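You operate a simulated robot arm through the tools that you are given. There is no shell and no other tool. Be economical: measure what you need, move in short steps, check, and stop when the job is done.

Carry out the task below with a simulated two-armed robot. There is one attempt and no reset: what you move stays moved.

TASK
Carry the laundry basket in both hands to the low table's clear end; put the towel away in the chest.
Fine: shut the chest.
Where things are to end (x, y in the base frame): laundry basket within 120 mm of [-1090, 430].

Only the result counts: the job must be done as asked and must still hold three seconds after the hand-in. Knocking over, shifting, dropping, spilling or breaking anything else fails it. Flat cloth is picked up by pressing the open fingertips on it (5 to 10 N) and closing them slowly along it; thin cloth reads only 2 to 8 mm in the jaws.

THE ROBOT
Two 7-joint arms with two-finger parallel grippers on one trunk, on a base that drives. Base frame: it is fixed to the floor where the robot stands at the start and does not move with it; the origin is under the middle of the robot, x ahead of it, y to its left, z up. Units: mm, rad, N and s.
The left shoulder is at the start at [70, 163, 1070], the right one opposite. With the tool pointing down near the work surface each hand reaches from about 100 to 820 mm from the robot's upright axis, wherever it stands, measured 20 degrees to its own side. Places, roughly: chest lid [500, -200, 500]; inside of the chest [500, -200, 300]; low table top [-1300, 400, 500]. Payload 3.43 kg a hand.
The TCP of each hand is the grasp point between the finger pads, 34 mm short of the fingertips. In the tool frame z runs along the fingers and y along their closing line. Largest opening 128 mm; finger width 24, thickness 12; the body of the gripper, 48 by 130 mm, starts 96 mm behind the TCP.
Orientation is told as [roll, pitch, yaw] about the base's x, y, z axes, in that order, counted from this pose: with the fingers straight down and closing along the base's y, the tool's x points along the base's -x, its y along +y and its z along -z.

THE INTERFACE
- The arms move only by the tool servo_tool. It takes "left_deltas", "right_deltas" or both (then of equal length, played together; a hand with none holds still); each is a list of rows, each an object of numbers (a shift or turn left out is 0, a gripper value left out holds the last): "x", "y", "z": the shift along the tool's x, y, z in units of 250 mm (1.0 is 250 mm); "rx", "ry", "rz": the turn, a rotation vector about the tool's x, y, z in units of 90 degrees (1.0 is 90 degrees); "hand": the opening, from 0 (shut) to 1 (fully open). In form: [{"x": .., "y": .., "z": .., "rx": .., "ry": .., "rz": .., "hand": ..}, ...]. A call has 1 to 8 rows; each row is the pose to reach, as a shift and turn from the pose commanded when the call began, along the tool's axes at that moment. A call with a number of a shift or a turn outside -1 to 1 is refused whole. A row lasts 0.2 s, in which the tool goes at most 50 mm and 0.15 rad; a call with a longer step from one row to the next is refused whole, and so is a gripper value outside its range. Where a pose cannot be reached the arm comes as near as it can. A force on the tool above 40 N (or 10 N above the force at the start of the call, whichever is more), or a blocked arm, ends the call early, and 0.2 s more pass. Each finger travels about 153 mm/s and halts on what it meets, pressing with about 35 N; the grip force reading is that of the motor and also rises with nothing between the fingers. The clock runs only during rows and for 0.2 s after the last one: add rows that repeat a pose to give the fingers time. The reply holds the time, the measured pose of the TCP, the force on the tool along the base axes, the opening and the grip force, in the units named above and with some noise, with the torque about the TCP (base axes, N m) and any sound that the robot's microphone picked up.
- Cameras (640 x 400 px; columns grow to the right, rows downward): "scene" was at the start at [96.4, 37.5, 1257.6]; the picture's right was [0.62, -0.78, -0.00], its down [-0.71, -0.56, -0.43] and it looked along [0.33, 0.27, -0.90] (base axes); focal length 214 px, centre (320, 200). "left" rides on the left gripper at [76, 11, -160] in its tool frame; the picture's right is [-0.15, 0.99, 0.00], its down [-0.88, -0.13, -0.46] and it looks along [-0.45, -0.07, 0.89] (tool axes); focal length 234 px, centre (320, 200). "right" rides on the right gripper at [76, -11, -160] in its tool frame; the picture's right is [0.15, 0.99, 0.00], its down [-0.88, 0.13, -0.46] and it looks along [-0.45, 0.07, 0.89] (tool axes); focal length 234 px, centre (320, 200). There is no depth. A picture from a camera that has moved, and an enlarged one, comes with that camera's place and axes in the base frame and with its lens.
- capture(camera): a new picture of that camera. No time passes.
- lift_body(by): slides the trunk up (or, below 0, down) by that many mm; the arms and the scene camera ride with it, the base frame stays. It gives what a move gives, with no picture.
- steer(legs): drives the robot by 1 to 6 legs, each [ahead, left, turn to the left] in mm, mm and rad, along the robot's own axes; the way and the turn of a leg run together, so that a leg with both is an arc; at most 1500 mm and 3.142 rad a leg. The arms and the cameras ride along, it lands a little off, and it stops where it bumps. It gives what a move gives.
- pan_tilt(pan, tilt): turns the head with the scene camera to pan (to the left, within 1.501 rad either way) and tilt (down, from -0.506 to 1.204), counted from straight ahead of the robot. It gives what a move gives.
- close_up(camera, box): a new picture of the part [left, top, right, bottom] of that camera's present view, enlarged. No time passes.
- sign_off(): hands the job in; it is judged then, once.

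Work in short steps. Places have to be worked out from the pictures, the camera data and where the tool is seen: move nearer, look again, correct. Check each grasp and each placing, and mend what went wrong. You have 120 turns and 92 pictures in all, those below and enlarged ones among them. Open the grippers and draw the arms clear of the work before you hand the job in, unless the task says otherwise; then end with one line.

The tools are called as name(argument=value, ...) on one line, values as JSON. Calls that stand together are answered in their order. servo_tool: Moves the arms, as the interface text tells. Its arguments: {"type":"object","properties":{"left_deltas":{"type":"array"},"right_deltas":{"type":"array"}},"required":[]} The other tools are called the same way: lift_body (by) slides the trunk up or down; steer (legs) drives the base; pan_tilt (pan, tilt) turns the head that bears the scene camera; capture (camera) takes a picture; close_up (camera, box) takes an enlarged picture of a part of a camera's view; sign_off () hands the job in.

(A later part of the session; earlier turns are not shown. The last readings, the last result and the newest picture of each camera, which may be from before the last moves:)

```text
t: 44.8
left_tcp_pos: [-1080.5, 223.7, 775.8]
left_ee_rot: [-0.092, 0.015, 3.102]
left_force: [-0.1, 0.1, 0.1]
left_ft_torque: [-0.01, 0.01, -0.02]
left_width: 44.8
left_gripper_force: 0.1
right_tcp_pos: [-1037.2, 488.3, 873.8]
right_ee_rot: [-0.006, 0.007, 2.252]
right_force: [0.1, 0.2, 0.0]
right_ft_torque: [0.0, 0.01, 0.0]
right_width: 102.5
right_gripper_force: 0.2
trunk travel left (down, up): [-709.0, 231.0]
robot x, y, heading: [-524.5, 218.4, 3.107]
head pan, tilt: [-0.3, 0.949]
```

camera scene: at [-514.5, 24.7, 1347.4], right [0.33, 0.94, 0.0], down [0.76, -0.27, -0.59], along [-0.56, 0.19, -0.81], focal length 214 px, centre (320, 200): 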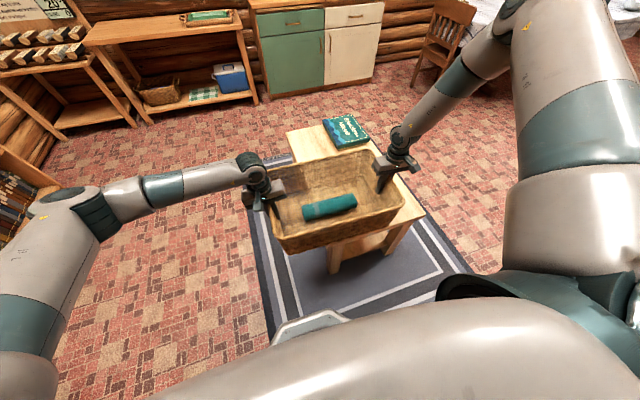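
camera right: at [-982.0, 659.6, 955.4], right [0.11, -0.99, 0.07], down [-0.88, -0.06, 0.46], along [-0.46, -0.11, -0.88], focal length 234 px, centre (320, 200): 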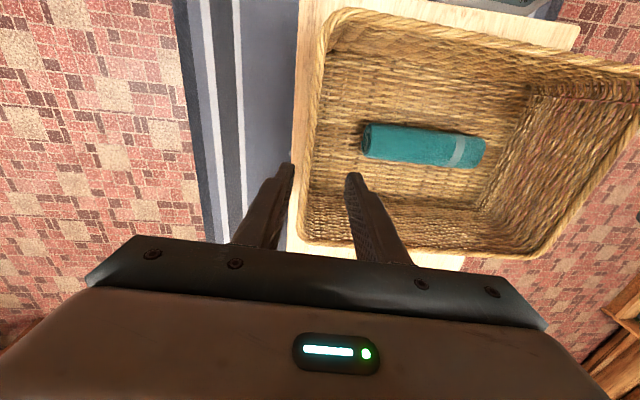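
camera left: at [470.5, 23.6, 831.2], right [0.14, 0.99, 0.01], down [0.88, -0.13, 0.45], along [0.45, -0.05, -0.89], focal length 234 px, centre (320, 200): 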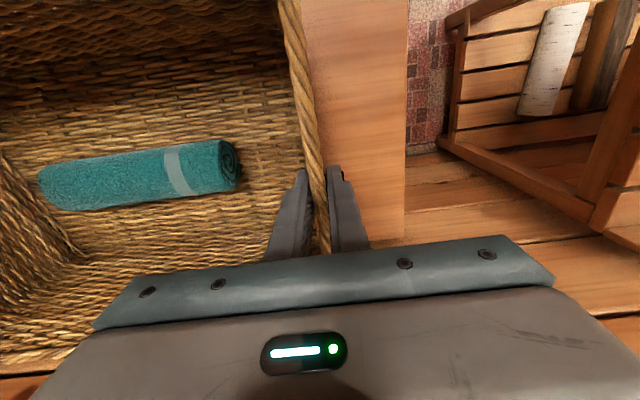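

The right arm is near its reach limit with the trunk high. I finish the rotation, raise the left hand and pull it back, then lower the trunk.

servo_tool(right_deltas=[{"rz": 0.09}, {"rz": 0.18}, {"rz": 0.27}, {"rz": 0.36}, {"rz": 0.45}], left_deltas=[{"z": -0.17}, {"z": -0.34}, {"z": -0.5, "y": 0.02}, {"z": -0.66, "y": 0.05, "x": 0.05}, {"z": -0.8, "y": 0.08, "x": 0.15}])

lift_body(by=-140)

capture(camera="right")

```text
t: 46.0
left_tcp_pos: [-1044.6, 182.5, 979.9]
left_ee_rot: [-0.093, 0.013, 3.102]
left_force: [-0.8, -0.1, 0.1]
left_ft_torque: [0.03, 0.03, -0.02]
left_width: 44.9
left_gripper_force: 0.1
right_tcp_pos: [-1036.1, 488.0, 875.2]
right_ee_rot: [-0.009, 0.0, 1.544]
right_force: [0.2, -1.0, 0.3]
right_ft_torque: [0.01, 0.04, -0.01]
right_width: 102.6
right_gripper_force: 0.0
trunk travel left (down, up): [-709.0, 231.0]
robot x, y, heading: [-527.1, 218.8, 3.105]
head pan, tilt: [-0.3, 0.949]
```

```text
t: 47.7
left_tcp_pos: [-1045.7, 181.9, 838.0]
left_ee_rot: [-0.092, 0.015, 3.103]
left_force: [-0.3, 0.5, -0.8]
left_ft_torque: [0.03, 0.01, 0.02]
left_width: 44.8
left_gripper_force: 0.0
right_tcp_pos: [-1037.6, 488.1, 735.7]
right_ee_rot: [-0.01, 0.002, 1.547]
right_force: [0.7, -0.5, -0.5]
right_ft_torque: [0.0, 0.0, 0.0]
right_width: 102.6
right_gripper_force: 0.0
trunk travel left (down, up): [-569.0, 371.0]
robot x, y, heading: [-525.8, 218.2, 3.097]
head pan, tilt: [-0.3, 0.949]
```

```text
60 pictures are left
camera right: at [-1029.9, 410.8, 894.5], right [-0.99, -0.12, -0.01], down [-0.11, 0.88, 0.45], along [-0.05, 0.45, -0.89], focal length 234 px, centre (320, 200)
```

right: 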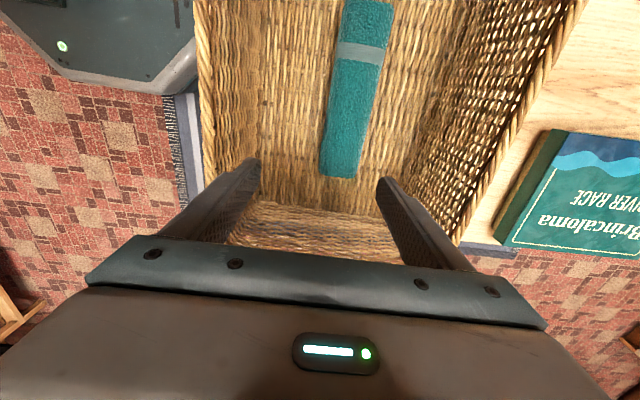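

Towel axis at x ≈ −1077, y 310–550. I move above its middle at z ≈ 640.

servo_tool(right_deltas=[{"x": 0.08, "y": 0.05, "z": 0.05}, {"x": 0.16, "y": 0.1, "z": 0.15}, {"x": 0.236, "y": 0.154, "z": 0.27}, {"x": 0.236, "y": 0.154, "z": 0.38}])

capture(camera="right")

```text
t: 48.7
left_tcp_pos: [-1045.9, 182.7, 837.5]
left_ee_rot: [-0.093, 0.016, 3.103]
left_force: [0.2, 0.4, 0.4]
left_ft_torque: [-0.01, 0.0, 0.0]
left_width: 45.1
left_gripper_force: 0.1
right_tcp_pos: [-1041.8, 496.3, 728.4]
right_ee_rot: [-0.008, 0.002, 1.549]
right_force: [0.1, 1.3, 0.2]
right_ft_torque: [-0.02, -0.01, 0.01]
right_width: 102.3
right_gripper_force: 0.0
right hand out of reach, approached as far as the arm can: row 1, 2, 3, 4
trunk travel left (down, up): [-569.0, 371.0]
robot x, y, heading: [-524.9, 216.4, 3.1]
head pan, tilt: [-0.3, 0.949]
```

```text
59 pictures are left
camera right: at [-1033.5, 419.5, 888.8], right [-0.99, -0.12, -0.01], down [-0.11, 0.88, 0.45], along [-0.05, 0.45, -0.89], focal length 234 px, centre (320, 200)
```

right: 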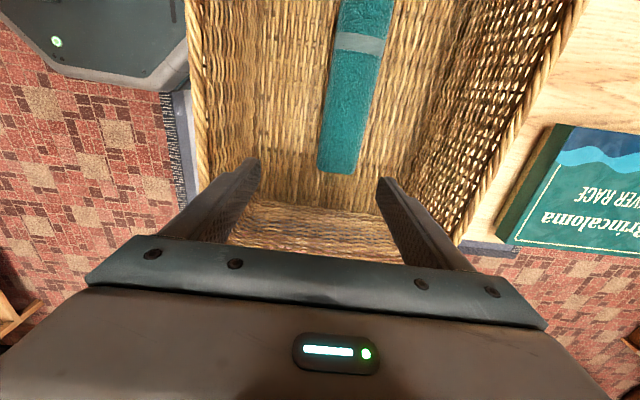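

The right arm seems to be limited by its configuration rather than distance. I look at how it is bent.

pan_tilt(pan=-0.6, tilt=0.7)

capture(camera="scene")

```text
t: 49.5
left_tcp_pos: [-1044.9, 182.5, 837.7]
left_ee_rot: [-0.092, 0.017, 3.104]
left_force: [-0.3, -0.2, -0.9]
left_ft_torque: [0.03, 0.01, 0.01]
left_width: 45.0
left_gripper_force: 0.1
right_tcp_pos: [-1040.6, 496.1, 728.9]
right_ee_rot: [-0.008, 0.001, 1.546]
right_force: [0.3, 0.2, 0.3]
right_ft_torque: [0.01, -0.03, 0.01]
right_width: 102.3
right_gripper_force: 0.1
trunk travel left (down, up): [-569.0, 371.0]
robot x, y, heading: [-526.5, 218.7, 3.105]
head pan, tilt: [-0.6, 0.7]
```

```text
58 pictures are left
camera scene: at [-632.9, 269.3, 1311.2], right [0.6, 0.8, -0.01], down [0.51, -0.38, -0.77], along [-0.62, 0.46, -0.64], focal length 214 px, centre (320, 200)
```

scene: 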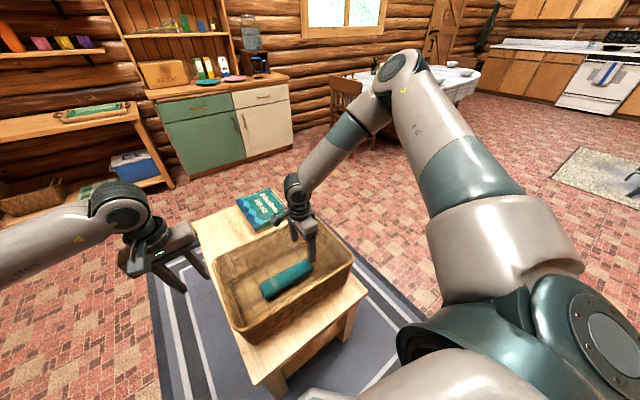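

The elbow is out to the right and bent, so it's a configuration limit. I try moving inward and nearer at the same height to see if it frees up.

servo_tool(right_deltas=[{"x": 0.15, "y": -0.1, "z": -0.15}, {"x": 0.3, "y": -0.2, "z": -0.25}, {"x": 0.45, "y": -0.25, "z": -0.3}])

```text
refused: row 1 steps farther than a row can; nothing moved
```

servo_tool(right_deltas=[{"x": 0.1, "y": -0.08, "z": -0.1}, {"x": 0.2, "y": -0.16, "z": -0.2}, {"x": 0.32, "y": -0.22, "z": -0.28}, {"x": 0.45, "y": -0.25, "z": -0.3}])

```text
t: 50.5
left_tcp_pos: [-1044.9, 181.5, 839.1]
left_ee_rot: [-0.093, 0.012, 3.103]
left_force: [0.6, 0.0, -0.9]
left_ft_torque: [-0.01, 0.03, 0.0]
left_width: 44.8
left_gripper_force: 0.0
right_tcp_pos: [-978.4, 398.4, 818.0]
right_ee_rot: [-0.008, 0.0, 1.546]
right_force: [0.5, 0.6, -0.2]
right_ft_torque: [0.01, 0.02, -0.04]
right_width: 102.6
right_gripper_force: 0.1
right hand out of reach, approached as far as the arm can: row 4
trunk travel left (down, up): [-569.0, 371.0]
robot x, y, heading: [-520.1, 217.4, 3.108]
head pan, tilt: [-0.6, 0.7]
```

Lower relative hand heights are blocked when the arm comes inward, so lowering the trunk should fix it. I raise both hands first (left also outward).

servo_tool(right_deltas=[{"z": -0.18}, {"z": -0.36}, {"y": 0.1, "z": -0.5}, {"x": -0.05, "y": 0.22, "z": -0.62}, {"x": -0.1, "y": 0.38, "z": -0.7}], left_deltas=[{"z": -0.18}, {"z": -0.36}, {"y": 0.1, "z": -0.5}, {"y": 0.22, "z": -0.62}, {"y": 0.3, "z": -0.75}])

lift_body(by=-260)

```text
t: 51.7
left_tcp_pos: [-1051.5, 93.1, 1016.7]
left_ee_rot: [-0.09, 0.018, 3.105]
left_force: [0.3, 0.6, 0.0]
left_ft_torque: [0.0, 0.02, -0.02]
left_width: 44.8
left_gripper_force: 0.0
right_tcp_pos: [-1070.1, 425.1, 991.2]
right_ee_rot: [-0.012, -0.001, 1.547]
right_force: [-0.9, 0.1, -0.4]
right_ft_torque: [-0.05, -0.04, 0.01]
right_width: 102.3
right_gripper_force: 0.0
trunk travel left (down, up): [-569.0, 371.0]
robot x, y, heading: [-522.9, 216.2, 3.105]
head pan, tilt: [-0.6, 0.7]
```

```text
t: 54.4
left_tcp_pos: [-1050.8, 92.9, 756.6]
left_ee_rot: [-0.093, 0.015, 3.102]
left_force: [0.0, 0.3, -0.4]
left_ft_torque: [0.0, -0.02, 0.02]
left_width: 44.7
left_gripper_force: 0.1
right_tcp_pos: [-1069.8, 424.6, 730.8]
right_ee_rot: [-0.008, -0.001, 1.547]
right_force: [0.5, -0.1, 0.0]
right_ft_torque: [0.01, 0.01, 0.02]
right_width: 102.4
right_gripper_force: 0.1
trunk travel left (down, up): [-309.0, 631.0]
robot x, y, heading: [-524.2, 218.7, 3.098]
head pan, tilt: [-0.6, 0.7]
```

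Now above the towel at z 731. Descend 100 mm and look.

servo_tool(right_deltas=[{"y": 0.03, "z": 0.14}, {"y": 0.03, "z": 0.28}, {"y": 0.03, "z": 0.42}])

capture(camera="right")

```text
t: 55.2
left_tcp_pos: [-1051.7, 93.4, 756.0]
left_ee_rot: [-0.093, 0.015, 3.104]
left_force: [-0.1, 0.3, -1.0]
left_ft_torque: [0.0, 0.01, 0.0]
left_width: 45.0
left_gripper_force: 0.0
right_tcp_pos: [-1076.4, 428.7, 624.7]
right_ee_rot: [-0.011, 0.003, 1.548]
right_force: [-0.4, -0.3, -1.0]
right_ft_torque: [-0.02, 0.0, -0.03]
right_width: 102.1
right_gripper_force: 0.0
trunk travel left (down, up): [-309.0, 631.0]
robot x, y, heading: [-527.4, 217.6, 3.103]
head pan, tilt: [-0.6, 0.7]
```

```text
57 pictures are left
camera right: at [-1068.0, 351.4, 784.7], right [-0.99, -0.12, -0.01], down [-0.11, 0.88, 0.45], along [-0.05, 0.45, -0.89], focal length 234 px, centre (320, 200)
```

right: 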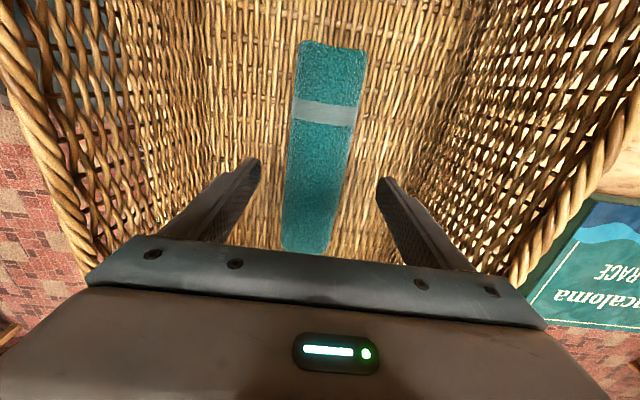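

Towel is centred between the fingers. Descend to TCP ≈ 552 and close slowly.

servo_tool(right_deltas=[{"z": 0.12}, {"z": 0.22}, {"z": 0.28}])

servo_tool(right_deltas=[{"hand": 0.6}, {"hand": 0.4}, {"hand": 0.25}, {"hand": 0.1}, {"hand": 0.0}, {"hand": 0.0}])

capture(camera="right")

```text
t: 56.0
left_tcp_pos: [-1050.9, 92.7, 756.7]
left_ee_rot: [-0.094, 0.016, 3.103]
left_force: [-0.4, -1.0, 0.0]
left_ft_torque: [-0.01, -0.02, -0.05]
left_width: 44.9
left_gripper_force: 0.0
right_tcp_pos: [-1071.6, 432.4, 558.9]
right_ee_rot: [-0.009, 0.003, 1.546]
right_force: [-0.4, 0.4, 0.8]
right_ft_torque: [0.01, 0.02, -0.02]
right_width: 102.2
right_gripper_force: 0.1
right hand out of reach, approached as far as the arm can: row 3
trunk travel left (down, up): [-309.0, 631.0]
robot x, y, heading: [-525.1, 215.5, 3.105]
head pan, tilt: [-0.6, 0.7]
```

```text
t: 57.4
left_tcp_pos: [-1051.9, 93.9, 756.6]
left_ee_rot: [-0.093, 0.016, 3.103]
left_force: [-0.5, -0.1, 0.7]
left_ft_torque: [-0.02, -0.02, -0.03]
left_width: 44.9
left_gripper_force: 0.1
right_tcp_pos: [-1072.8, 431.6, 558.0]
right_ee_rot: [-0.008, 0.003, 1.546]
right_force: [-0.1, 0.1, 0.0]
right_ft_torque: [0.0, -0.01, 0.02]
right_width: 70.5
right_gripper_force: 34.8
trunk travel left (down, up): [-309.0, 631.0]
robot x, y, heading: [-522.9, 217.3, 3.099]
head pan, tilt: [-0.6, 0.7]
```

```text
56 pictures are left
camera right: at [-1063.6, 355.0, 718.6], right [-0.99, -0.12, -0.01], down [-0.11, 0.89, 0.45], along [-0.05, 0.45, -0.89], focal length 234 px, centre (320, 200)
```

right: 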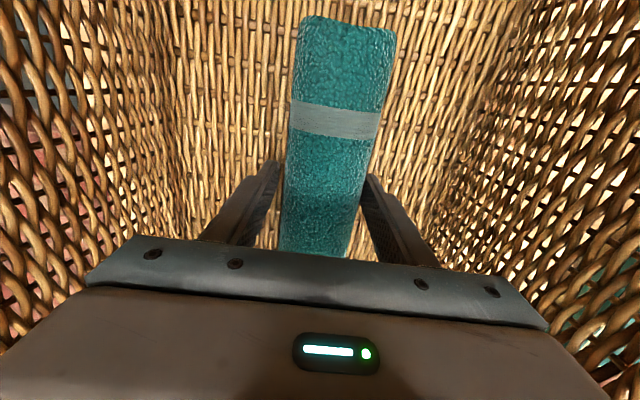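

Towel gripped (70 mm, 35 N). Lift it with the trunk.

lift_body(by=220)

capture(camera="scene")

```text
t: 59.7
left_tcp_pos: [-1051.2, 92.1, 977.4]
left_ee_rot: [-0.092, 0.016, 3.104]
left_force: [-0.2, 0.3, 0.3]
left_ft_torque: [-0.04, 0.0, -0.01]
left_width: 45.1
left_gripper_force: 0.1
right_tcp_pos: [-1071.4, 431.0, 778.7]
right_ee_rot: [-0.009, 0.005, 1.547]
right_force: [0.2, -0.3, -1.0]
right_ft_torque: [0.01, -0.03, 0.0]
right_width: 70.5
right_gripper_force: 34.9
trunk travel left (down, up): [-529.0, 411.0]
robot x, y, heading: [-523.3, 220.7, 3.102]
head pan, tilt: [-0.6, 0.7]
```

```text
55 pictures are left
camera scene: at [-633.6, 269.3, 1271.2], right [0.6, 0.8, -0.01], down [0.51, -0.38, -0.77], along [-0.62, 0.46, -0.64], focal length 214 px, centre (320, 200)
```

scene: 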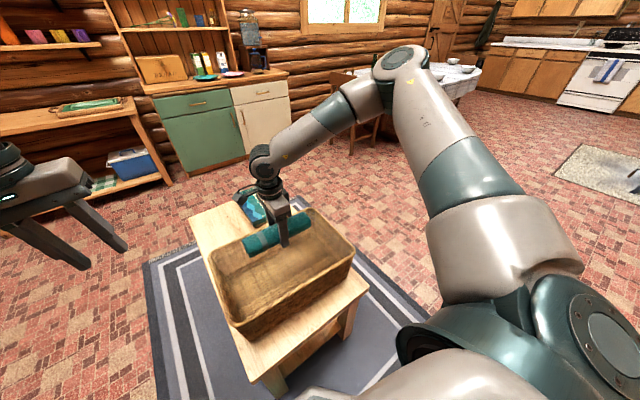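

Towel is held, and the basket measures about [−1073, 425]. I back away, shift toward the chest's line and turn back to face the chest.

steer(legs=[[-280, 0, 0], [0, 400, 0], [0, 0, -1.55], [0, 0, -1.552]])

pan_tilt(pan=0.0, tilt=0.75)

capture(camera="scene")

```text
t: 71.3
left_tcp_pos: [256.0, -43.9, 975.0]
left_ee_rot: [-0.093, 0.017, 0.0]
left_force: [0.4, -0.2, 0.4]
left_ft_torque: [-0.01, -0.02, 0.0]
left_width: 44.7
left_gripper_force: 0.1
right_tcp_pos: [290.0, -381.5, 777.0]
right_ee_rot: [-0.007, 0.005, -1.558]
right_force: [-1.4, 0.3, -1.7]
right_ft_torque: [0.0, 0.0, 0.01]
right_width: 70.8
right_gripper_force: 35.5
trunk travel left (down, up): [-529.0, 411.0]
robot x, y, heading: [-266.1, -184.4, -0.001]
head pan, tilt: [-0.6, 0.7]
```

```text
t: 72.3
left_tcp_pos: [256.7, -42.3, 974.9]
left_ee_rot: [-0.092, 0.016, 0.0]
left_force: [-0.2, -0.3, -0.6]
left_ft_torque: [-0.03, 0.01, 0.01]
left_width: 44.9
left_gripper_force: 0.1
right_tcp_pos: [291.6, -380.4, 776.9]
right_ee_rot: [-0.006, 0.003, -1.557]
right_force: [-0.6, 0.3, -1.5]
right_ft_torque: [-0.02, 0.0, 0.0]
right_width: 70.4
right_gripper_force: 35.4
trunk travel left (down, up): [-529.0, 411.0]
robot x, y, heading: [-264.3, -185.6, 0.007]
head pan, tilt: [0.0, 0.75]
```

```text
54 pictures are left
camera scene: at [-133.9, -188.0, 1264.5], right [0.0, -1.0, 0.0], down [-0.68, 0.0, -0.73], along [0.73, 0.0, -0.68], focal length 214 px, centre (320, 200)
```

scene: 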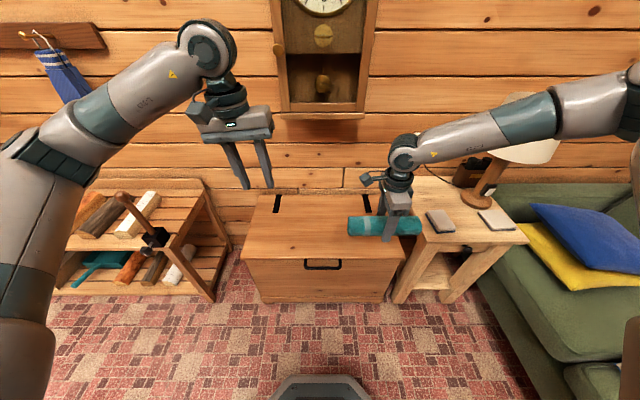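

Now facing the chest with the towel held. Zoom in on the chest: hinges at back and front handle.

close_up(camera="scene", box=[230, 175, 410, 310])

```text
2.96 times, centred on (320, 242) of scene
camera zoom: at [-133.9, -188.0, 1264.5], right [0.0, -1.0, 0.0], down [-0.68, 0.0, -0.73], along [0.73, 0.0, -0.68], focal length 636 px, centre (320, 74)
```

zoom: 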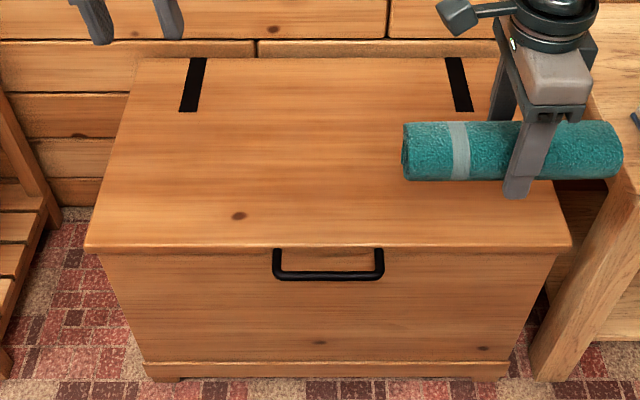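

Chest understood: hinges at the back (x ≈ 720), and a U-pull bar at about [298, −200, 495] on the lid's front. The left hand will open it, so I untilt the left hand and start yawing it 90°.

servo_tool(left_deltas=[{"rx": -0.03}, {"rx": -0.059}])

servo_tool(left_deltas=[{"rz": -0.09}, {"rz": -0.18}, {"rz": -0.27}, {"rz": -0.36}, {"rz": -0.45}, {"rz": -0.54}, {"rz": -0.63}, {"rz": -0.72}], right_deltas=[{"y": 0.0, "z": -0.05}, {"y": -0.1, "z": -0.1}, {"y": -0.2, "z": -0.1}, {"y": -0.3, "z": -0.1}, {"y": -0.3, "z": -0.1}, {"y": -0.3, "z": -0.1}, {"y": -0.3, "z": -0.1}, {"y": -0.3, "z": -0.1}])

servo_tool(left_deltas=[{"rz": -0.09}, {"rz": -0.18}, {"rz": -0.28}])

servo_tool(left_deltas=[{"rx": 0.09}, {"rx": 0.18}, {"rx": 0.27}, {"rx": 0.36}, {"rx": 0.45}, {"rx": 0.5}])

```text
t: 72.9
left_tcp_pos: [255.9, -42.7, 975.2]
left_ee_rot: [0.001, 0.014, -0.001]
left_force: [0.0, 0.2, -0.5]
left_ft_torque: [-0.03, 0.0, 0.0]
left_width: 44.7
left_gripper_force: 0.0
right_tcp_pos: [290.3, -380.3, 776.2]
right_ee_rot: [-0.009, 0.003, -1.557]
right_force: [0.4, -0.3, -1.6]
right_ft_torque: [0.02, 0.0, 0.0]
right_width: 70.9
right_gripper_force: 35.3
trunk travel left (down, up): [-529.0, 411.0]
robot x, y, heading: [-264.5, -185.6, -0.001]
head pan, tilt: [0.0, 0.75]
```

```text
t: 74.7
left_tcp_pos: [256.7, -43.7, 975.8]
left_ee_rot: [0.014, 0.006, 1.133]
left_force: [0.1, -0.8, -0.8]
left_ft_torque: [0.03, 0.01, 0.03]
left_width: 44.9
left_gripper_force: 0.1
right_tcp_pos: [217.0, -382.5, 803.1]
right_ee_rot: [-0.009, 0.003, -1.557]
right_force: [0.1, 0.3, -0.9]
right_ft_torque: [-0.03, 0.0, -0.02]
right_width: 70.6
right_gripper_force: 34.9
trunk travel left (down, up): [-529.0, 411.0]
robot x, y, heading: [-268.7, -187.7, -0.002]
head pan, tilt: [0.0, 0.75]
```

```text
refused: row 3 steps farther than a row can; nothing moved
```

```text
t: 76.1
left_tcp_pos: [258.2, -44.5, 976.0]
left_ee_rot: [-0.771, 0.005, 1.132]
left_force: [0.4, -0.1, 0.1]
left_ft_torque: [-0.04, 0.02, 0.05]
left_width: 44.8
left_gripper_force: 0.1
right_tcp_pos: [216.4, -382.6, 803.3]
right_ee_rot: [-0.009, 0.004, -1.558]
right_force: [0.1, 0.3, -2.2]
right_ft_torque: [0.01, -0.01, -0.01]
right_width: 70.6
right_gripper_force: 35.1
trunk travel left (down, up): [-529.0, 411.0]
robot x, y, heading: [-266.3, -184.9, -0.003]
head pan, tilt: [0.0, 0.75]
```

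One step was refused, leaving yaw at 1.13. I add the missing 0.438 rad about the vertical axis.

servo_tool(left_deltas=[{"ry": -0.049, "rz": -0.05}, {"ry": -0.097, "rz": -0.1}, {"ry": -0.146, "rz": -0.15}, {"ry": -0.194, "rz": -0.2}])

steer(legs=[[100, 0, 0]])

lift_body(by=-300)

capture(camera="scene")

```text
t: 77.1
left_tcp_pos: [258.3, -44.2, 975.5]
left_ee_rot: [-0.768, 0.007, 1.571]
left_force: [-0.5, -0.3, -0.5]
left_ft_torque: [-0.01, -0.04, 0.02]
left_width: 44.9
left_gripper_force: 0.1
right_tcp_pos: [216.5, -383.6, 802.9]
right_ee_rot: [-0.007, 0.003, -1.558]
right_force: [-0.5, -0.6, -1.1]
right_ft_torque: [0.0, 0.02, -0.01]
right_width: 70.6
right_gripper_force: 35.4
trunk travel left (down, up): [-529.0, 411.0]
robot x, y, heading: [-264.6, -187.8, 0.0]
head pan, tilt: [0.0, 0.75]
```

```text
t: 78.2
left_tcp_pos: [356.6, -43.1, 974.8]
left_ee_rot: [-0.77, 0.004, 1.568]
left_force: [0.5, 0.5, 0.2]
left_ft_torque: [-0.02, 0.0, 0.0]
left_width: 44.8
left_gripper_force: 0.0
right_tcp_pos: [316.0, -383.4, 802.4]
right_ee_rot: [-0.01, 0.003, -1.557]
right_force: [0.7, -0.1, -1.4]
right_ft_torque: [0.0, 0.03, 0.02]
right_width: 70.4
right_gripper_force: 34.9
trunk travel left (down, up): [-529.0, 411.0]
robot x, y, heading: [-164.1, -187.6, 0.002]
head pan, tilt: [0.0, 0.75]
```

```text
t: 80.7
left_tcp_pos: [357.7, -43.4, 703.5]
left_ee_rot: [-0.768, 0.007, 1.568]
left_force: [0.1, -0.1, -0.1]
left_ft_torque: [-0.01, 0.04, -0.02]
left_width: 44.9
left_gripper_force: 0.1
right_tcp_pos: [313.7, -382.9, 534.2]
right_ee_rot: [-0.008, 0.002, -1.558]
right_force: [-6.6, -1.8, 15.8]
right_ft_torque: [-0.25, -0.36, 0.23]
right_width: 70.7
right_gripper_force: 34.8
trunk travel left (down, up): [-257.0, 683.0]
robot x, y, heading: [-169.7, -187.9, -0.001]
head pan, tilt: [0.0, 0.75]
stopped: the force on the tool passed its limit (the readings are from after the stop); the commanded pose is now the measured one
```

```text
52 pictures are left
camera scene: at [-36.3, -187.9, 992.4], right [0.0, -1.0, 0.0], down [-0.68, 0.0, -0.73], along [0.73, 0.0, -0.68], focal length 214 px, centre (320, 200)
```

scene: 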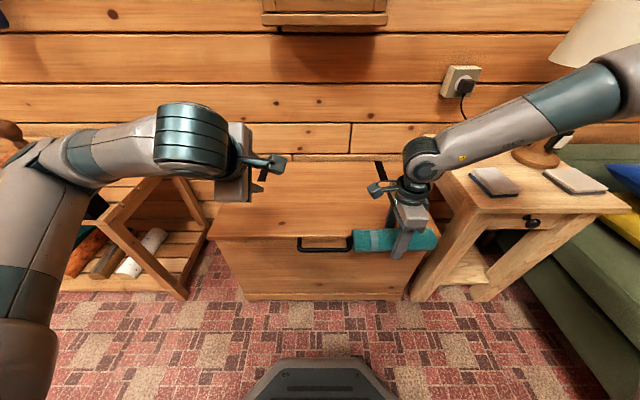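

The right hand's fingertips touched the lid (15 N) on the way down; no harm visible. I raise it 250 mm and pull it back 100 mm.

servo_tool(right_deltas=[{"z": -0.18}, {"z": -0.36}, {"y": -0.06, "z": -0.54}, {"y": -0.14, "z": -0.7}, {"y": -0.26, "z": -0.85}, {"y": -0.4, "z": -0.98}])

capture(camera="scene")

```text
t: 82.0
left_tcp_pos: [355.8, -44.4, 702.9]
left_ee_rot: [-0.766, 0.005, 1.57]
left_force: [-0.2, -0.5, -0.1]
left_ft_torque: [0.0, -0.02, 0.0]
left_width: 44.8
left_gripper_force: 0.0
right_tcp_pos: [215.7, -384.9, 783.5]
right_ee_rot: [-0.008, 0.002, -1.556]
right_force: [0.0, 0.0, -1.7]
right_ft_torque: [-0.01, 0.0, -0.03]
right_width: 70.9
right_gripper_force: 35.5
trunk travel left (down, up): [-257.0, 683.0]
robot x, y, heading: [-166.6, -182.6, -0.003]
head pan, tilt: [0.0, 0.75]
```

```text
51 pictures are left
camera scene: at [-36.0, -188.1, 992.4], right [0.0, -1.0, 0.0], down [-0.68, 0.0, -0.73], along [0.73, 0.0, -0.68], focal length 214 px, centre (320, 200)
```

scene: 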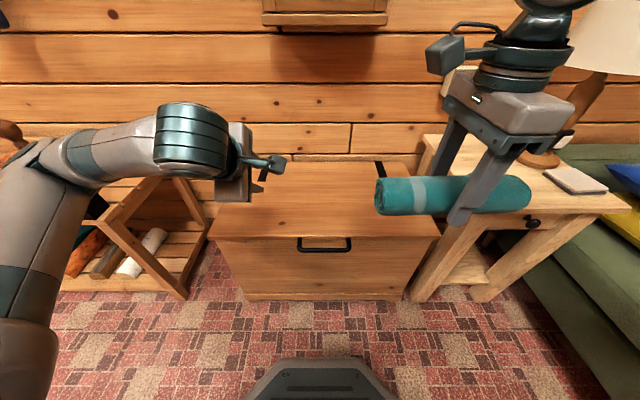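

Towel still held. I bring the left hand to a pre-approach pose ahead of the bar, about [219, −165, 581].

servo_tool(left_deltas=[{"x": 0.08, "y": 0.12, "z": -0.005, "hand": 0.5}, {"x": 0.16, "y": 0.24, "z": -0.01}, {"x": 0.24, "y": 0.36, "z": -0.015}, {"x": 0.32, "y": 0.48, "z": -0.02}, {"x": 0.4, "y": 0.6, "z": -0.025}, {"x": 0.484, "y": 0.733, "z": -0.03}])

capture(camera="left")

capture(camera="scene")

```text
t: 83.5
left_tcp_pos: [240.2, -206.5, 574.0]
left_ee_rot: [-0.766, 0.004, 1.57]
left_force: [-0.8, -0.1, 0.9]
left_ft_torque: [-0.01, 0.0, -0.02]
left_width: 64.1
left_gripper_force: 0.2
left hand out of reach, approached as far as the arm can: row 1, 2, 3, 4, 5, 6
right_tcp_pos: [216.5, -385.3, 782.7]
right_ee_rot: [-0.007, 0.004, -1.557]
right_force: [-0.2, 0.8, -1.4]
right_ft_torque: [0.05, 0.0, 0.0]
right_width: 70.7
right_gripper_force: 34.8
trunk travel left (down, up): [-257.0, 683.0]
robot x, y, heading: [-166.3, -187.0, 0.001]
head pan, tilt: [0.0, 0.75]
```

```text
50 pictures are left
camera left: at [122.5, -281.8, 681.5], right [-0.71, 0.14, -0.69], down [-0.22, 0.88, 0.42], along [0.67, 0.45, -0.6], focal length 234 px, centre (320, 200)
```

left: 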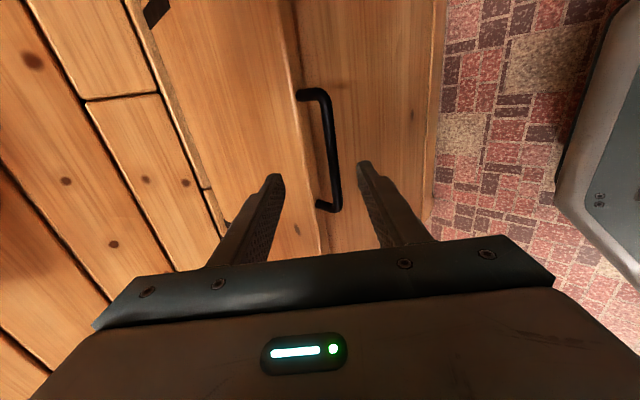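

```text
49 pictures are left
camera scene: at [-35.4, -188.8, 992.4], right [0.0, -1.0, 0.0], down [-0.68, 0.0, -0.73], along [0.73, 0.0, -0.68], focal length 214 px, centre (320, 200)
```

scene: 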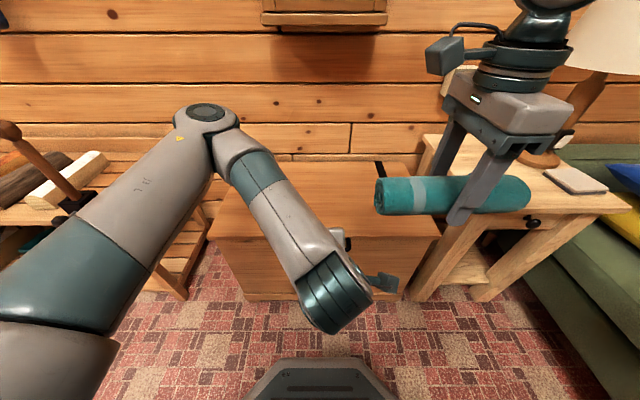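

The bar lies between the fingers, ~105 mm ahead along them, and ~13 mm toward the outer finger. The arm is cramped, so I back the base up 90 mm and then extend the hand back out by the same amount plus correction.

steer(legs=[[-90, 0, 0]])

servo_tool(left_deltas=[{"x": -0.03, "y": -0.05, "z": 0.06}, {"x": -0.06, "y": -0.1, "z": 0.12}, {"x": -0.06, "y": -0.16, "z": 0.22}, {"x": -0.06, "y": -0.21, "z": 0.32}])

capture(camera="left")

```text
t: 84.6
left_tcp_pos: [152.0, -205.5, 574.2]
left_ee_rot: [-0.766, 0.004, 1.568]
left_force: [0.2, 0.0, 0.4]
left_ft_torque: [0.03, 0.0, -0.01]
left_width: 64.0
left_gripper_force: 0.1
right_tcp_pos: [125.7, -385.6, 783.2]
right_ee_rot: [-0.009, 0.003, -1.559]
right_force: [-1.1, -1.4, -1.2]
right_ft_torque: [0.0, -0.04, 0.0]
right_width: 70.9
right_gripper_force: 35.1
trunk travel left (down, up): [-257.0, 683.0]
robot x, y, heading: [-258.1, -188.5, -0.001]
head pan, tilt: [0.0, 0.75]
```

```text
t: 85.6
left_tcp_pos: [243.3, -190.2, 551.6]
left_ee_rot: [-0.767, 0.005, 1.568]
left_force: [-0.1, 0.7, -0.4]
left_ft_torque: [0.01, 0.01, -0.02]
left_width: 64.0
left_gripper_force: 0.1
right_tcp_pos: [125.8, -385.2, 783.7]
right_ee_rot: [-0.01, 0.001, -1.559]
right_force: [0.0, -0.3, -1.2]
right_ft_torque: [-0.02, 0.03, 0.0]
right_width: 70.7
right_gripper_force: 35.5
trunk travel left (down, up): [-257.0, 683.0]
robot x, y, heading: [-258.4, -187.0, -0.001]
head pan, tilt: [0.0, 0.75]
```

```text
48 pictures are left
camera left: at [124.4, -265.7, 659.6], right [-0.71, 0.15, -0.69], down [-0.22, 0.88, 0.41], along [0.67, 0.45, -0.6], focal length 234 px, centre (320, 200)
```

left: 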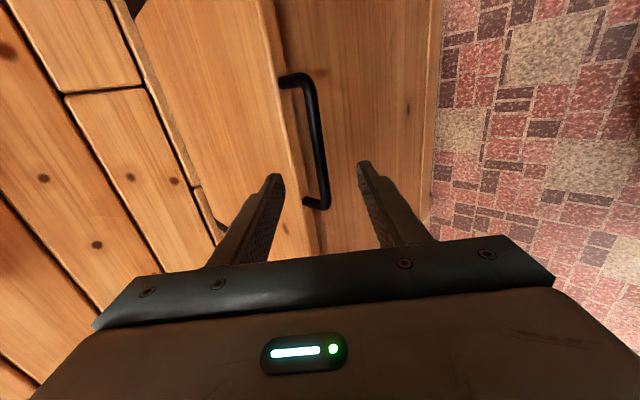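

The bar is well centred between the fingers laterally. I advance 60 mm along the fingers and look again.

servo_tool(left_deltas=[{"z": 0.08}, {"z": 0.16}, {"z": 0.24}])

capture(camera="left")

```text
t: 86.4
left_tcp_pos: [286.2, -192.4, 508.2]
left_ee_rot: [-0.767, 0.003, 1.569]
left_force: [-0.8, 0.0, 0.5]
left_ft_torque: [0.0, 0.01, 0.0]
left_width: 64.0
left_gripper_force: 0.0
right_tcp_pos: [126.7, -385.3, 782.8]
right_ee_rot: [-0.01, 0.002, -1.559]
right_force: [-0.2, 0.4, -1.0]
right_ft_torque: [0.0, -0.02, -0.01]
right_width: 70.6
right_gripper_force: 34.8
trunk travel left (down, up): [-257.0, 683.0]
robot x, y, heading: [-257.3, -187.3, -0.001]
head pan, tilt: [0.0, 0.75]
```

```text
47 pictures are left
camera left: at [166.5, -267.5, 616.6], right [-0.71, 0.15, -0.69], down [-0.22, 0.88, 0.42], along [0.67, 0.45, -0.6], focal length 234 px, centre (320, 200)
```

left: 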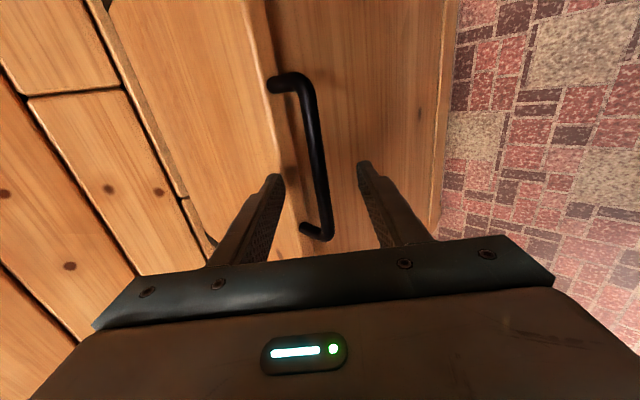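

Motion parallax puts the bar at about [330, −188, 466], 61 mm ahead of the TCP. I advance 45 mm and close.

servo_tool(left_deltas=[{"z": 0.09}, {"z": 0.18}, {"z": 0.18, "hand": 0.25}, {"z": 0.18, "hand": 0.0}, {"z": 0.18, "hand": 0.0}])

capture(camera="left")

```text
t: 86.8
left_tcp_pos: [295.8, -192.0, 501.5]
left_ee_rot: [-0.771, 0.007, 1.569]
left_force: [-11.4, 5.9, 11.3]
left_ft_torque: [0.04, -0.49, 0.49]
left_width: 63.5
left_gripper_force: 0.0
right_tcp_pos: [125.8, -384.5, 783.1]
right_ee_rot: [-0.01, 0.003, -1.557]
right_force: [-0.3, 0.9, -1.8]
right_ft_torque: [0.03, -0.03, 0.01]
right_width: 70.5
right_gripper_force: 34.8
trunk travel left (down, up): [-257.0, 683.0]
robot x, y, heading: [-252.5, -190.8, -0.003]
head pan, tilt: [0.0, 0.75]
stopped in row 1 (left hand): the force on the tool passed its limit (the readings are from after the stop); the commanded pose is now the measured one
```

```text
46 pictures are left
camera left: at [175.9, -267.1, 608.7], right [-0.71, 0.14, -0.69], down [-0.22, 0.88, 0.41], along [0.67, 0.45, -0.59], focal length 234 px, centre (320, 200)
```

left: 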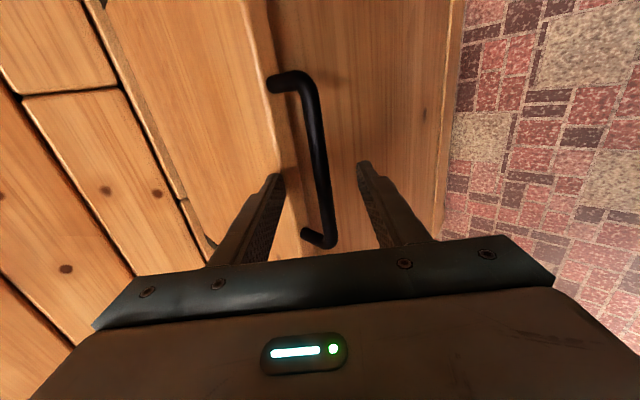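

The inner finger touched the lid's top edge (≈[343, 499]). I back off 12 mm, narrow the opening to 32 mm, advance again so that finger goes into the loop gap, and look.

servo_tool(left_deltas=[{"z": -0.06}, {"z": -0.06, "hand": 0.25}, {"z": -0.06, "hand": 0.25}, {"z": -0.02}, {"z": 0.01}])

close_up(camera="left", box=[220, 50, 420, 260])

```text
t: 88.0
left_tcp_pos: [300.2, -192.3, 498.3]
left_ee_rot: [-0.77, 0.006, 1.567]
left_force: [-1.0, 0.8, -0.4]
left_ft_torque: [0.0, -0.03, 0.01]
left_width: 31.8
left_gripper_force: 0.0
right_tcp_pos: [125.2, -386.6, 782.8]
right_ee_rot: [-0.01, 0.003, -1.559]
right_force: [-0.8, 0.6, -0.6]
right_ft_torque: [-0.01, 0.03, -0.04]
right_width: 70.7
right_gripper_force: 35.0
trunk travel left (down, up): [-257.0, 683.0]
robot x, y, heading: [-259.8, -187.9, -0.003]
head pan, tilt: [0.0, 0.75]
```

```text
1.90 times, centred on (320, 155) of left
camera zoom: at [179.5, -268.4, 605.8], right [-0.71, 0.14, -0.69], down [-0.22, 0.88, 0.41], along [0.67, 0.45, -0.6], focal length 446 px, centre (320, 286)
```

zoom: 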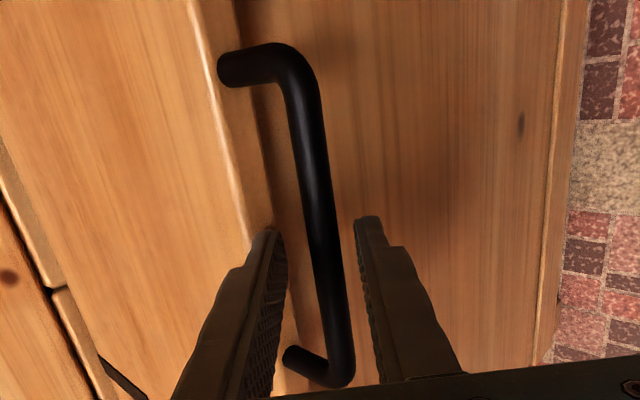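

Bar passes between the fingers with no contact. I advance 10 mm more and close.

servo_tool(left_deltas=[{"z": 0.02}, {"z": 0.04}, {"z": 0.04, "hand": 0.1}, {"z": 0.04, "hand": 0.0}, {"z": 0.04, "hand": 0.0}])

close_up(camera="left", box=[220, 50, 420, 260])

```text
t: 88.5
left_tcp_pos: [298.8, -193.5, 498.7]
left_ee_rot: [-0.773, 0.009, 1.566]
left_force: [-19.6, 6.6, 18.3]
left_ft_torque: [0.1, -0.67, 0.29]
left_width: 31.2
left_gripper_force: 0.0
right_tcp_pos: [123.9, -384.3, 783.7]
right_ee_rot: [-0.007, 0.001, -1.558]
right_force: [0.4, 0.3, -1.1]
right_ft_torque: [0.0, -0.05, 0.01]
right_width: 70.8
right_gripper_force: 34.8
trunk travel left (down, up): [-257.0, 683.0]
robot x, y, heading: [-257.8, -187.3, -0.004]
head pan, tilt: [0.0, 0.75]
stopped in row 2 (left hand): the force on the tool passed its limit (the readings are from after the stop); the commanded pose is now the measured one
```

```text
1.90 times, centred on (320, 155) of left
camera zoom: at [179.7, -268.0, 605.0], right [-0.71, 0.14, -0.69], down [-0.22, 0.88, 0.41], along [0.67, 0.44, -0.59], focal length 446 px, centre (320, 286)
```

zoom: 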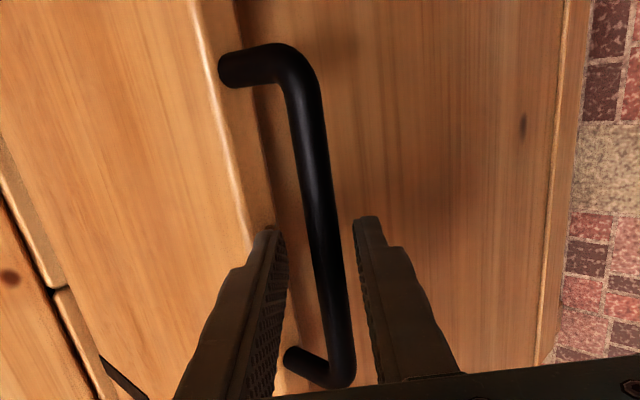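

Inner fingertip is against the lid's front edge, so the bar is well inside the finger length. I back off 4 mm and close.

servo_tool(left_deltas=[{"z": -0.016}, {"z": -0.016, "hand": 0.1}, {"z": -0.016, "hand": 0.0}, {"z": -0.016, "hand": 0.0}])

close_up(camera="left", box=[220, 50, 420, 260])

```text
t: 89.5
left_tcp_pos: [298.8, -192.8, 498.5]
left_ee_rot: [-0.769, 0.004, 1.567]
left_force: [-9.9, 0.6, -4.7]
left_ft_torque: [0.75, 0.26, -0.22]
left_width: 12.8
left_gripper_force: 44.8
right_tcp_pos: [125.5, -384.6, 783.6]
right_ee_rot: [-0.01, 0.004, -1.557]
right_force: [0.5, 0.7, -1.4]
right_ft_torque: [-0.03, 0.01, 0.03]
right_width: 70.5
right_gripper_force: 34.9
trunk travel left (down, up): [-257.0, 683.0]
robot x, y, heading: [-256.7, -191.2, -0.001]
head pan, tilt: [0.0, 0.75]
```

```text
1.90 times, centred on (320, 155) of left
camera zoom: at [179.3, -268.8, 605.2], right [-0.71, 0.15, -0.69], down [-0.22, 0.88, 0.41], along [0.67, 0.44, -0.6], focal length 446 px, centre (320, 286)
```

zoom: 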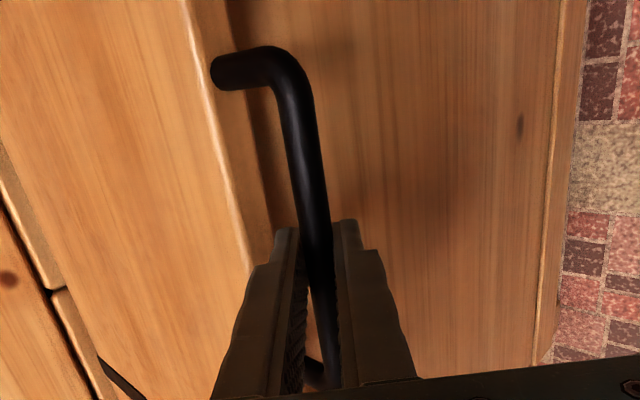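

The bar is gripped (12.8 mm, 45 N). I start swinging the lid up on an arc (radius ≈ 415, hinge at the back), the first 0.3 rad.

servo_tool(left_deltas=[{"y": -0.06, "z": -0.056}, {"y": -0.121, "z": -0.113}, {"y": -0.187, "z": -0.164}, {"y": -0.253, "z": -0.214}, {"y": -0.322, "z": -0.258}, {"y": -0.394, "z": -0.301}])

capture(camera="scene")

```text
t: 90.9
left_tcp_pos: [319.3, -194.3, 617.4]
left_ee_rot: [-0.77, 0.006, 1.565]
left_force: [15.8, -14.9, -7.8]
left_ft_torque: [-0.07, -0.11, -0.7]
left_width: 12.6
left_gripper_force: 45.0
right_tcp_pos: [126.7, -386.0, 781.3]
right_ee_rot: [-0.012, 0.005, -1.557]
right_force: [-0.3, 0.2, -1.4]
right_ft_torque: [0.02, -0.01, 0.0]
right_width: 70.4
right_gripper_force: 35.4
trunk travel left (down, up): [-257.0, 683.0]
robot x, y, heading: [-258.4, -188.4, -0.005]
head pan, tilt: [0.0, 0.75]
```

```text
42 pictures are left
camera scene: at [-124.7, -188.8, 992.1], right [0.0, -1.0, 0.0], down [-0.68, 0.0, -0.73], along [0.73, 0.0, -0.68], focal length 214 px, centre (320, 200)
```

scene: 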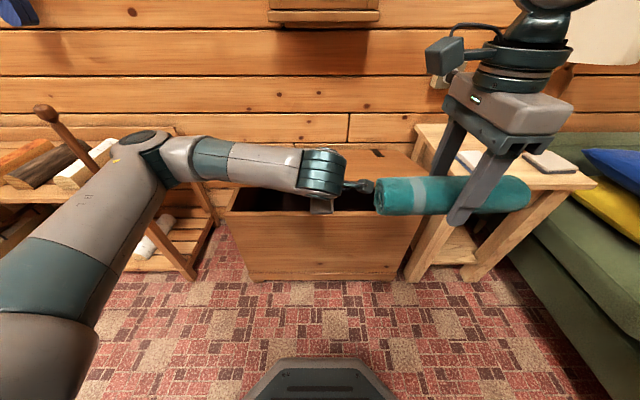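

The lid is opening; the forward pull implies a radius nearer 370. I continue to ~0.73 rad with that radius.

servo_tool(left_deltas=[{"x": 0.005, "y": -0.132, "z": -0.049}, {"x": 0.01, "y": -0.272, "z": -0.096}, {"x": 0.01, "y": -0.416, "z": -0.128}, {"x": 0.01, "y": -0.563, "z": -0.146}])

```text
t: 91.9
left_tcp_pos: [391.6, -194.0, 751.1]
left_ee_rot: [-0.777, 0.008, 1.566]
left_force: [-26.5, -8.1, 18.6]
left_ft_torque: [0.31, 0.05, 0.14]
left_width: 12.7
left_gripper_force: 45.5
right_tcp_pos: [121.9, -386.0, 785.0]
right_ee_rot: [-0.007, 0.002, -1.557]
right_force: [0.1, -0.8, -1.3]
right_ft_torque: [0.02, 0.03, -0.01]
right_width: 70.4
right_gripper_force: 35.0
trunk travel left (down, up): [-257.0, 683.0]
robot x, y, heading: [-258.7, -185.1, -0.001]
head pan, tilt: [0.0, 0.75]
```

Now the push is toward the hinge, so radius ≈ 400. Continue to 1.05 rad with that.

servo_tool(left_deltas=[{"y": -0.11, "z": -0.039}, {"y": -0.19, "z": -0.041}, {"y": -0.27, "z": -0.039}, {"y": -0.35, "z": -0.033}, {"y": -0.43, "z": -0.024}, {"y": -0.51, "z": -0.01}, {"y": -0.586, "z": 0.008}])

capture(camera="scene")

```text
t: 93.5
left_tcp_pos: [497.0, -193.8, 844.6]
left_ee_rot: [-0.773, 0.007, 1.568]
left_force: [-4.4, -0.9, 3.0]
left_ft_torque: [0.43, 0.13, 0.48]
left_width: 12.6
left_gripper_force: 44.6
right_tcp_pos: [125.6, -385.3, 782.9]
right_ee_rot: [-0.009, 0.002, -1.557]
right_force: [-1.2, -0.6, -0.7]
right_ft_torque: [0.01, 0.02, -0.01]
right_width: 70.6
right_gripper_force: 34.9
trunk travel left (down, up): [-257.0, 683.0]
robot x, y, heading: [-257.7, -184.3, 0.001]
head pan, tilt: [0.0, 0.75]
```

```text
41 pictures are left
camera scene: at [-127.1, -187.7, 992.5], right [0.0, -1.0, 0.0], down [-0.68, 0.0, -0.73], along [0.73, 0.0, -0.68], focal length 214 px, centre (320, 200)
```

scene: 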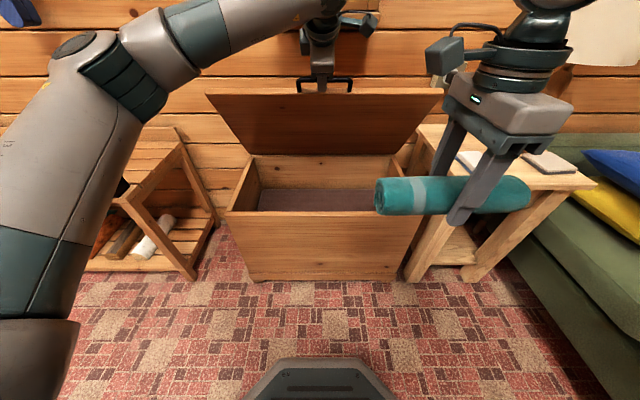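

Lid open about 60° with light forces; the chest inside is visible and empty. I open slightly further to 1.2 rad while moving the right hand halfway in.

servo_tool(left_deltas=[{"y": -0.053, "z": 0.015}, {"y": -0.107, "z": 0.031}, {"y": -0.17, "z": 0.054}, {"y": -0.228, "z": 0.077}], right_deltas=[{"x": 0.02, "y": 0.16, "z": 0.07}, {"x": 0.04, "y": 0.32, "z": 0.14}, {"x": 0.06, "y": 0.48, "z": 0.21}, {"x": 0.08, "y": 0.64, "z": 0.28}])

capture(camera="scene")

```text
t: 94.5
left_tcp_pos: [550.6, -193.1, 873.6]
left_ee_rot: [-0.776, 0.007, 1.569]
left_force: [-3.5, 4.2, 12.3]
left_ft_torque: [0.21, -0.27, 0.31]
left_width: 12.7
left_gripper_force: 44.6
right_tcp_pos: [289.4, -360.2, 712.8]
right_ee_rot: [-0.009, 0.001, -1.56]
right_force: [-1.1, -0.1, -1.2]
right_ft_torque: [0.01, -0.04, 0.01]
right_width: 70.6
right_gripper_force: 35.0
trunk travel left (down, up): [-257.0, 683.0]
robot x, y, heading: [-259.7, -186.9, -0.007]
head pan, tilt: [0.0, 0.75]
```

```text
40 pictures are left
camera scene: at [-128.0, -187.2, 992.8], right [0.0, -1.0, 0.0], down [-0.68, 0.0, -0.73], along [0.73, 0.0, -0.68], focal length 214 px, centre (320, 200)
```

scene: 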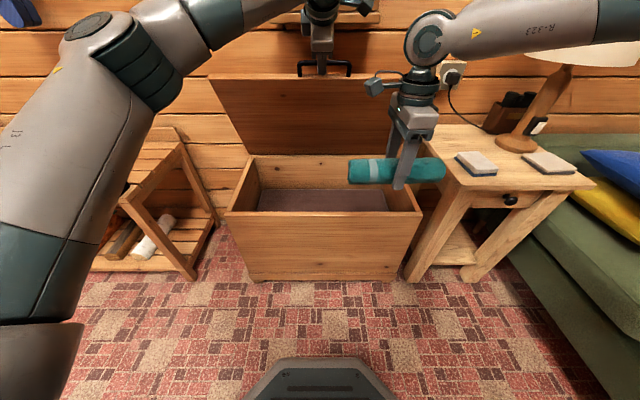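

Lid is steady. I move the right hand on to about [442, −335, 640], above the chest opening.

servo_tool(right_deltas=[{"x": 0.03, "y": 0.15, "z": 0.07}, {"x": 0.06, "y": 0.31, "z": 0.14}, {"x": 0.08, "y": 0.46, "z": 0.21}, {"x": 0.1, "y": 0.61, "z": 0.28}])

capture(camera="scene")

capture(camera="right")

```text
t: 95.5
left_tcp_pos: [549.7, -192.8, 873.3]
left_ee_rot: [-0.775, 0.006, 1.57]
left_force: [-6.2, 7.8, 16.3]
left_ft_torque: [0.61, -0.14, 0.6]
left_width: 12.6
left_gripper_force: 45.2
right_tcp_pos: [383.4, -387.3, 650.3]
right_ee_rot: [-0.008, 0.003, -1.557]
right_force: [-0.2, -0.3, -0.6]
right_ft_torque: [0.03, -0.02, -0.02]
right_width: 70.8
right_gripper_force: 34.8
right hand out of reach, approached as far as the arm can: row 2, 3, 4
trunk travel left (down, up): [-257.0, 683.0]
robot x, y, heading: [-257.0, -185.9, -0.001]
head pan, tilt: [0.0, 0.75]
```

```text
39 pictures are left
camera scene: at [-128.5, -186.8, 992.7], right [0.0, -1.0, 0.0], down [-0.68, 0.0, -0.73], along [0.73, 0.0, -0.68], focal length 214 px, centre (320, 200)
```

scene: 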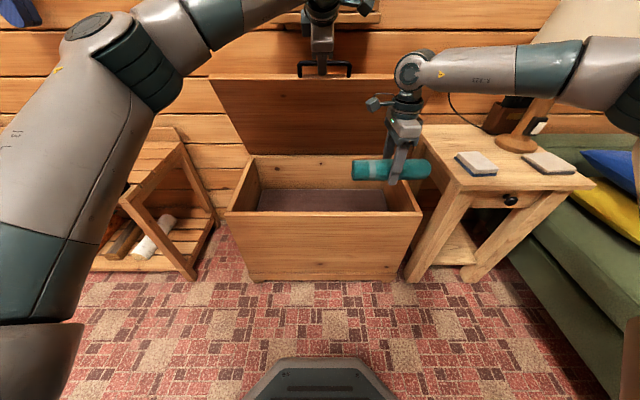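

```text
38 pictures are left
camera right: at [372.9, -312.9, 810.7], right [0.99, 0.16, -0.01], down [0.15, -0.88, 0.45], along [0.07, -0.45, -0.89], focal length 234 px, centre (320, 200)
```

right: 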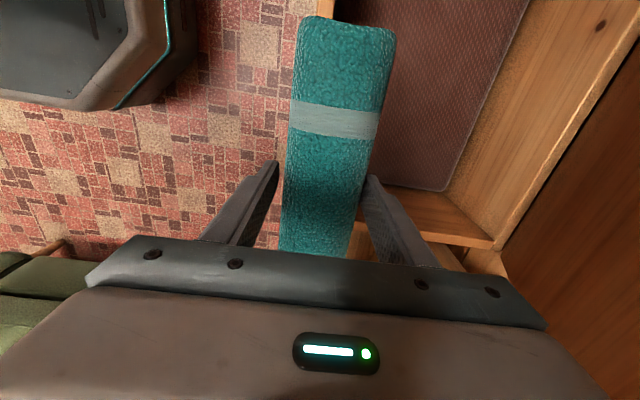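

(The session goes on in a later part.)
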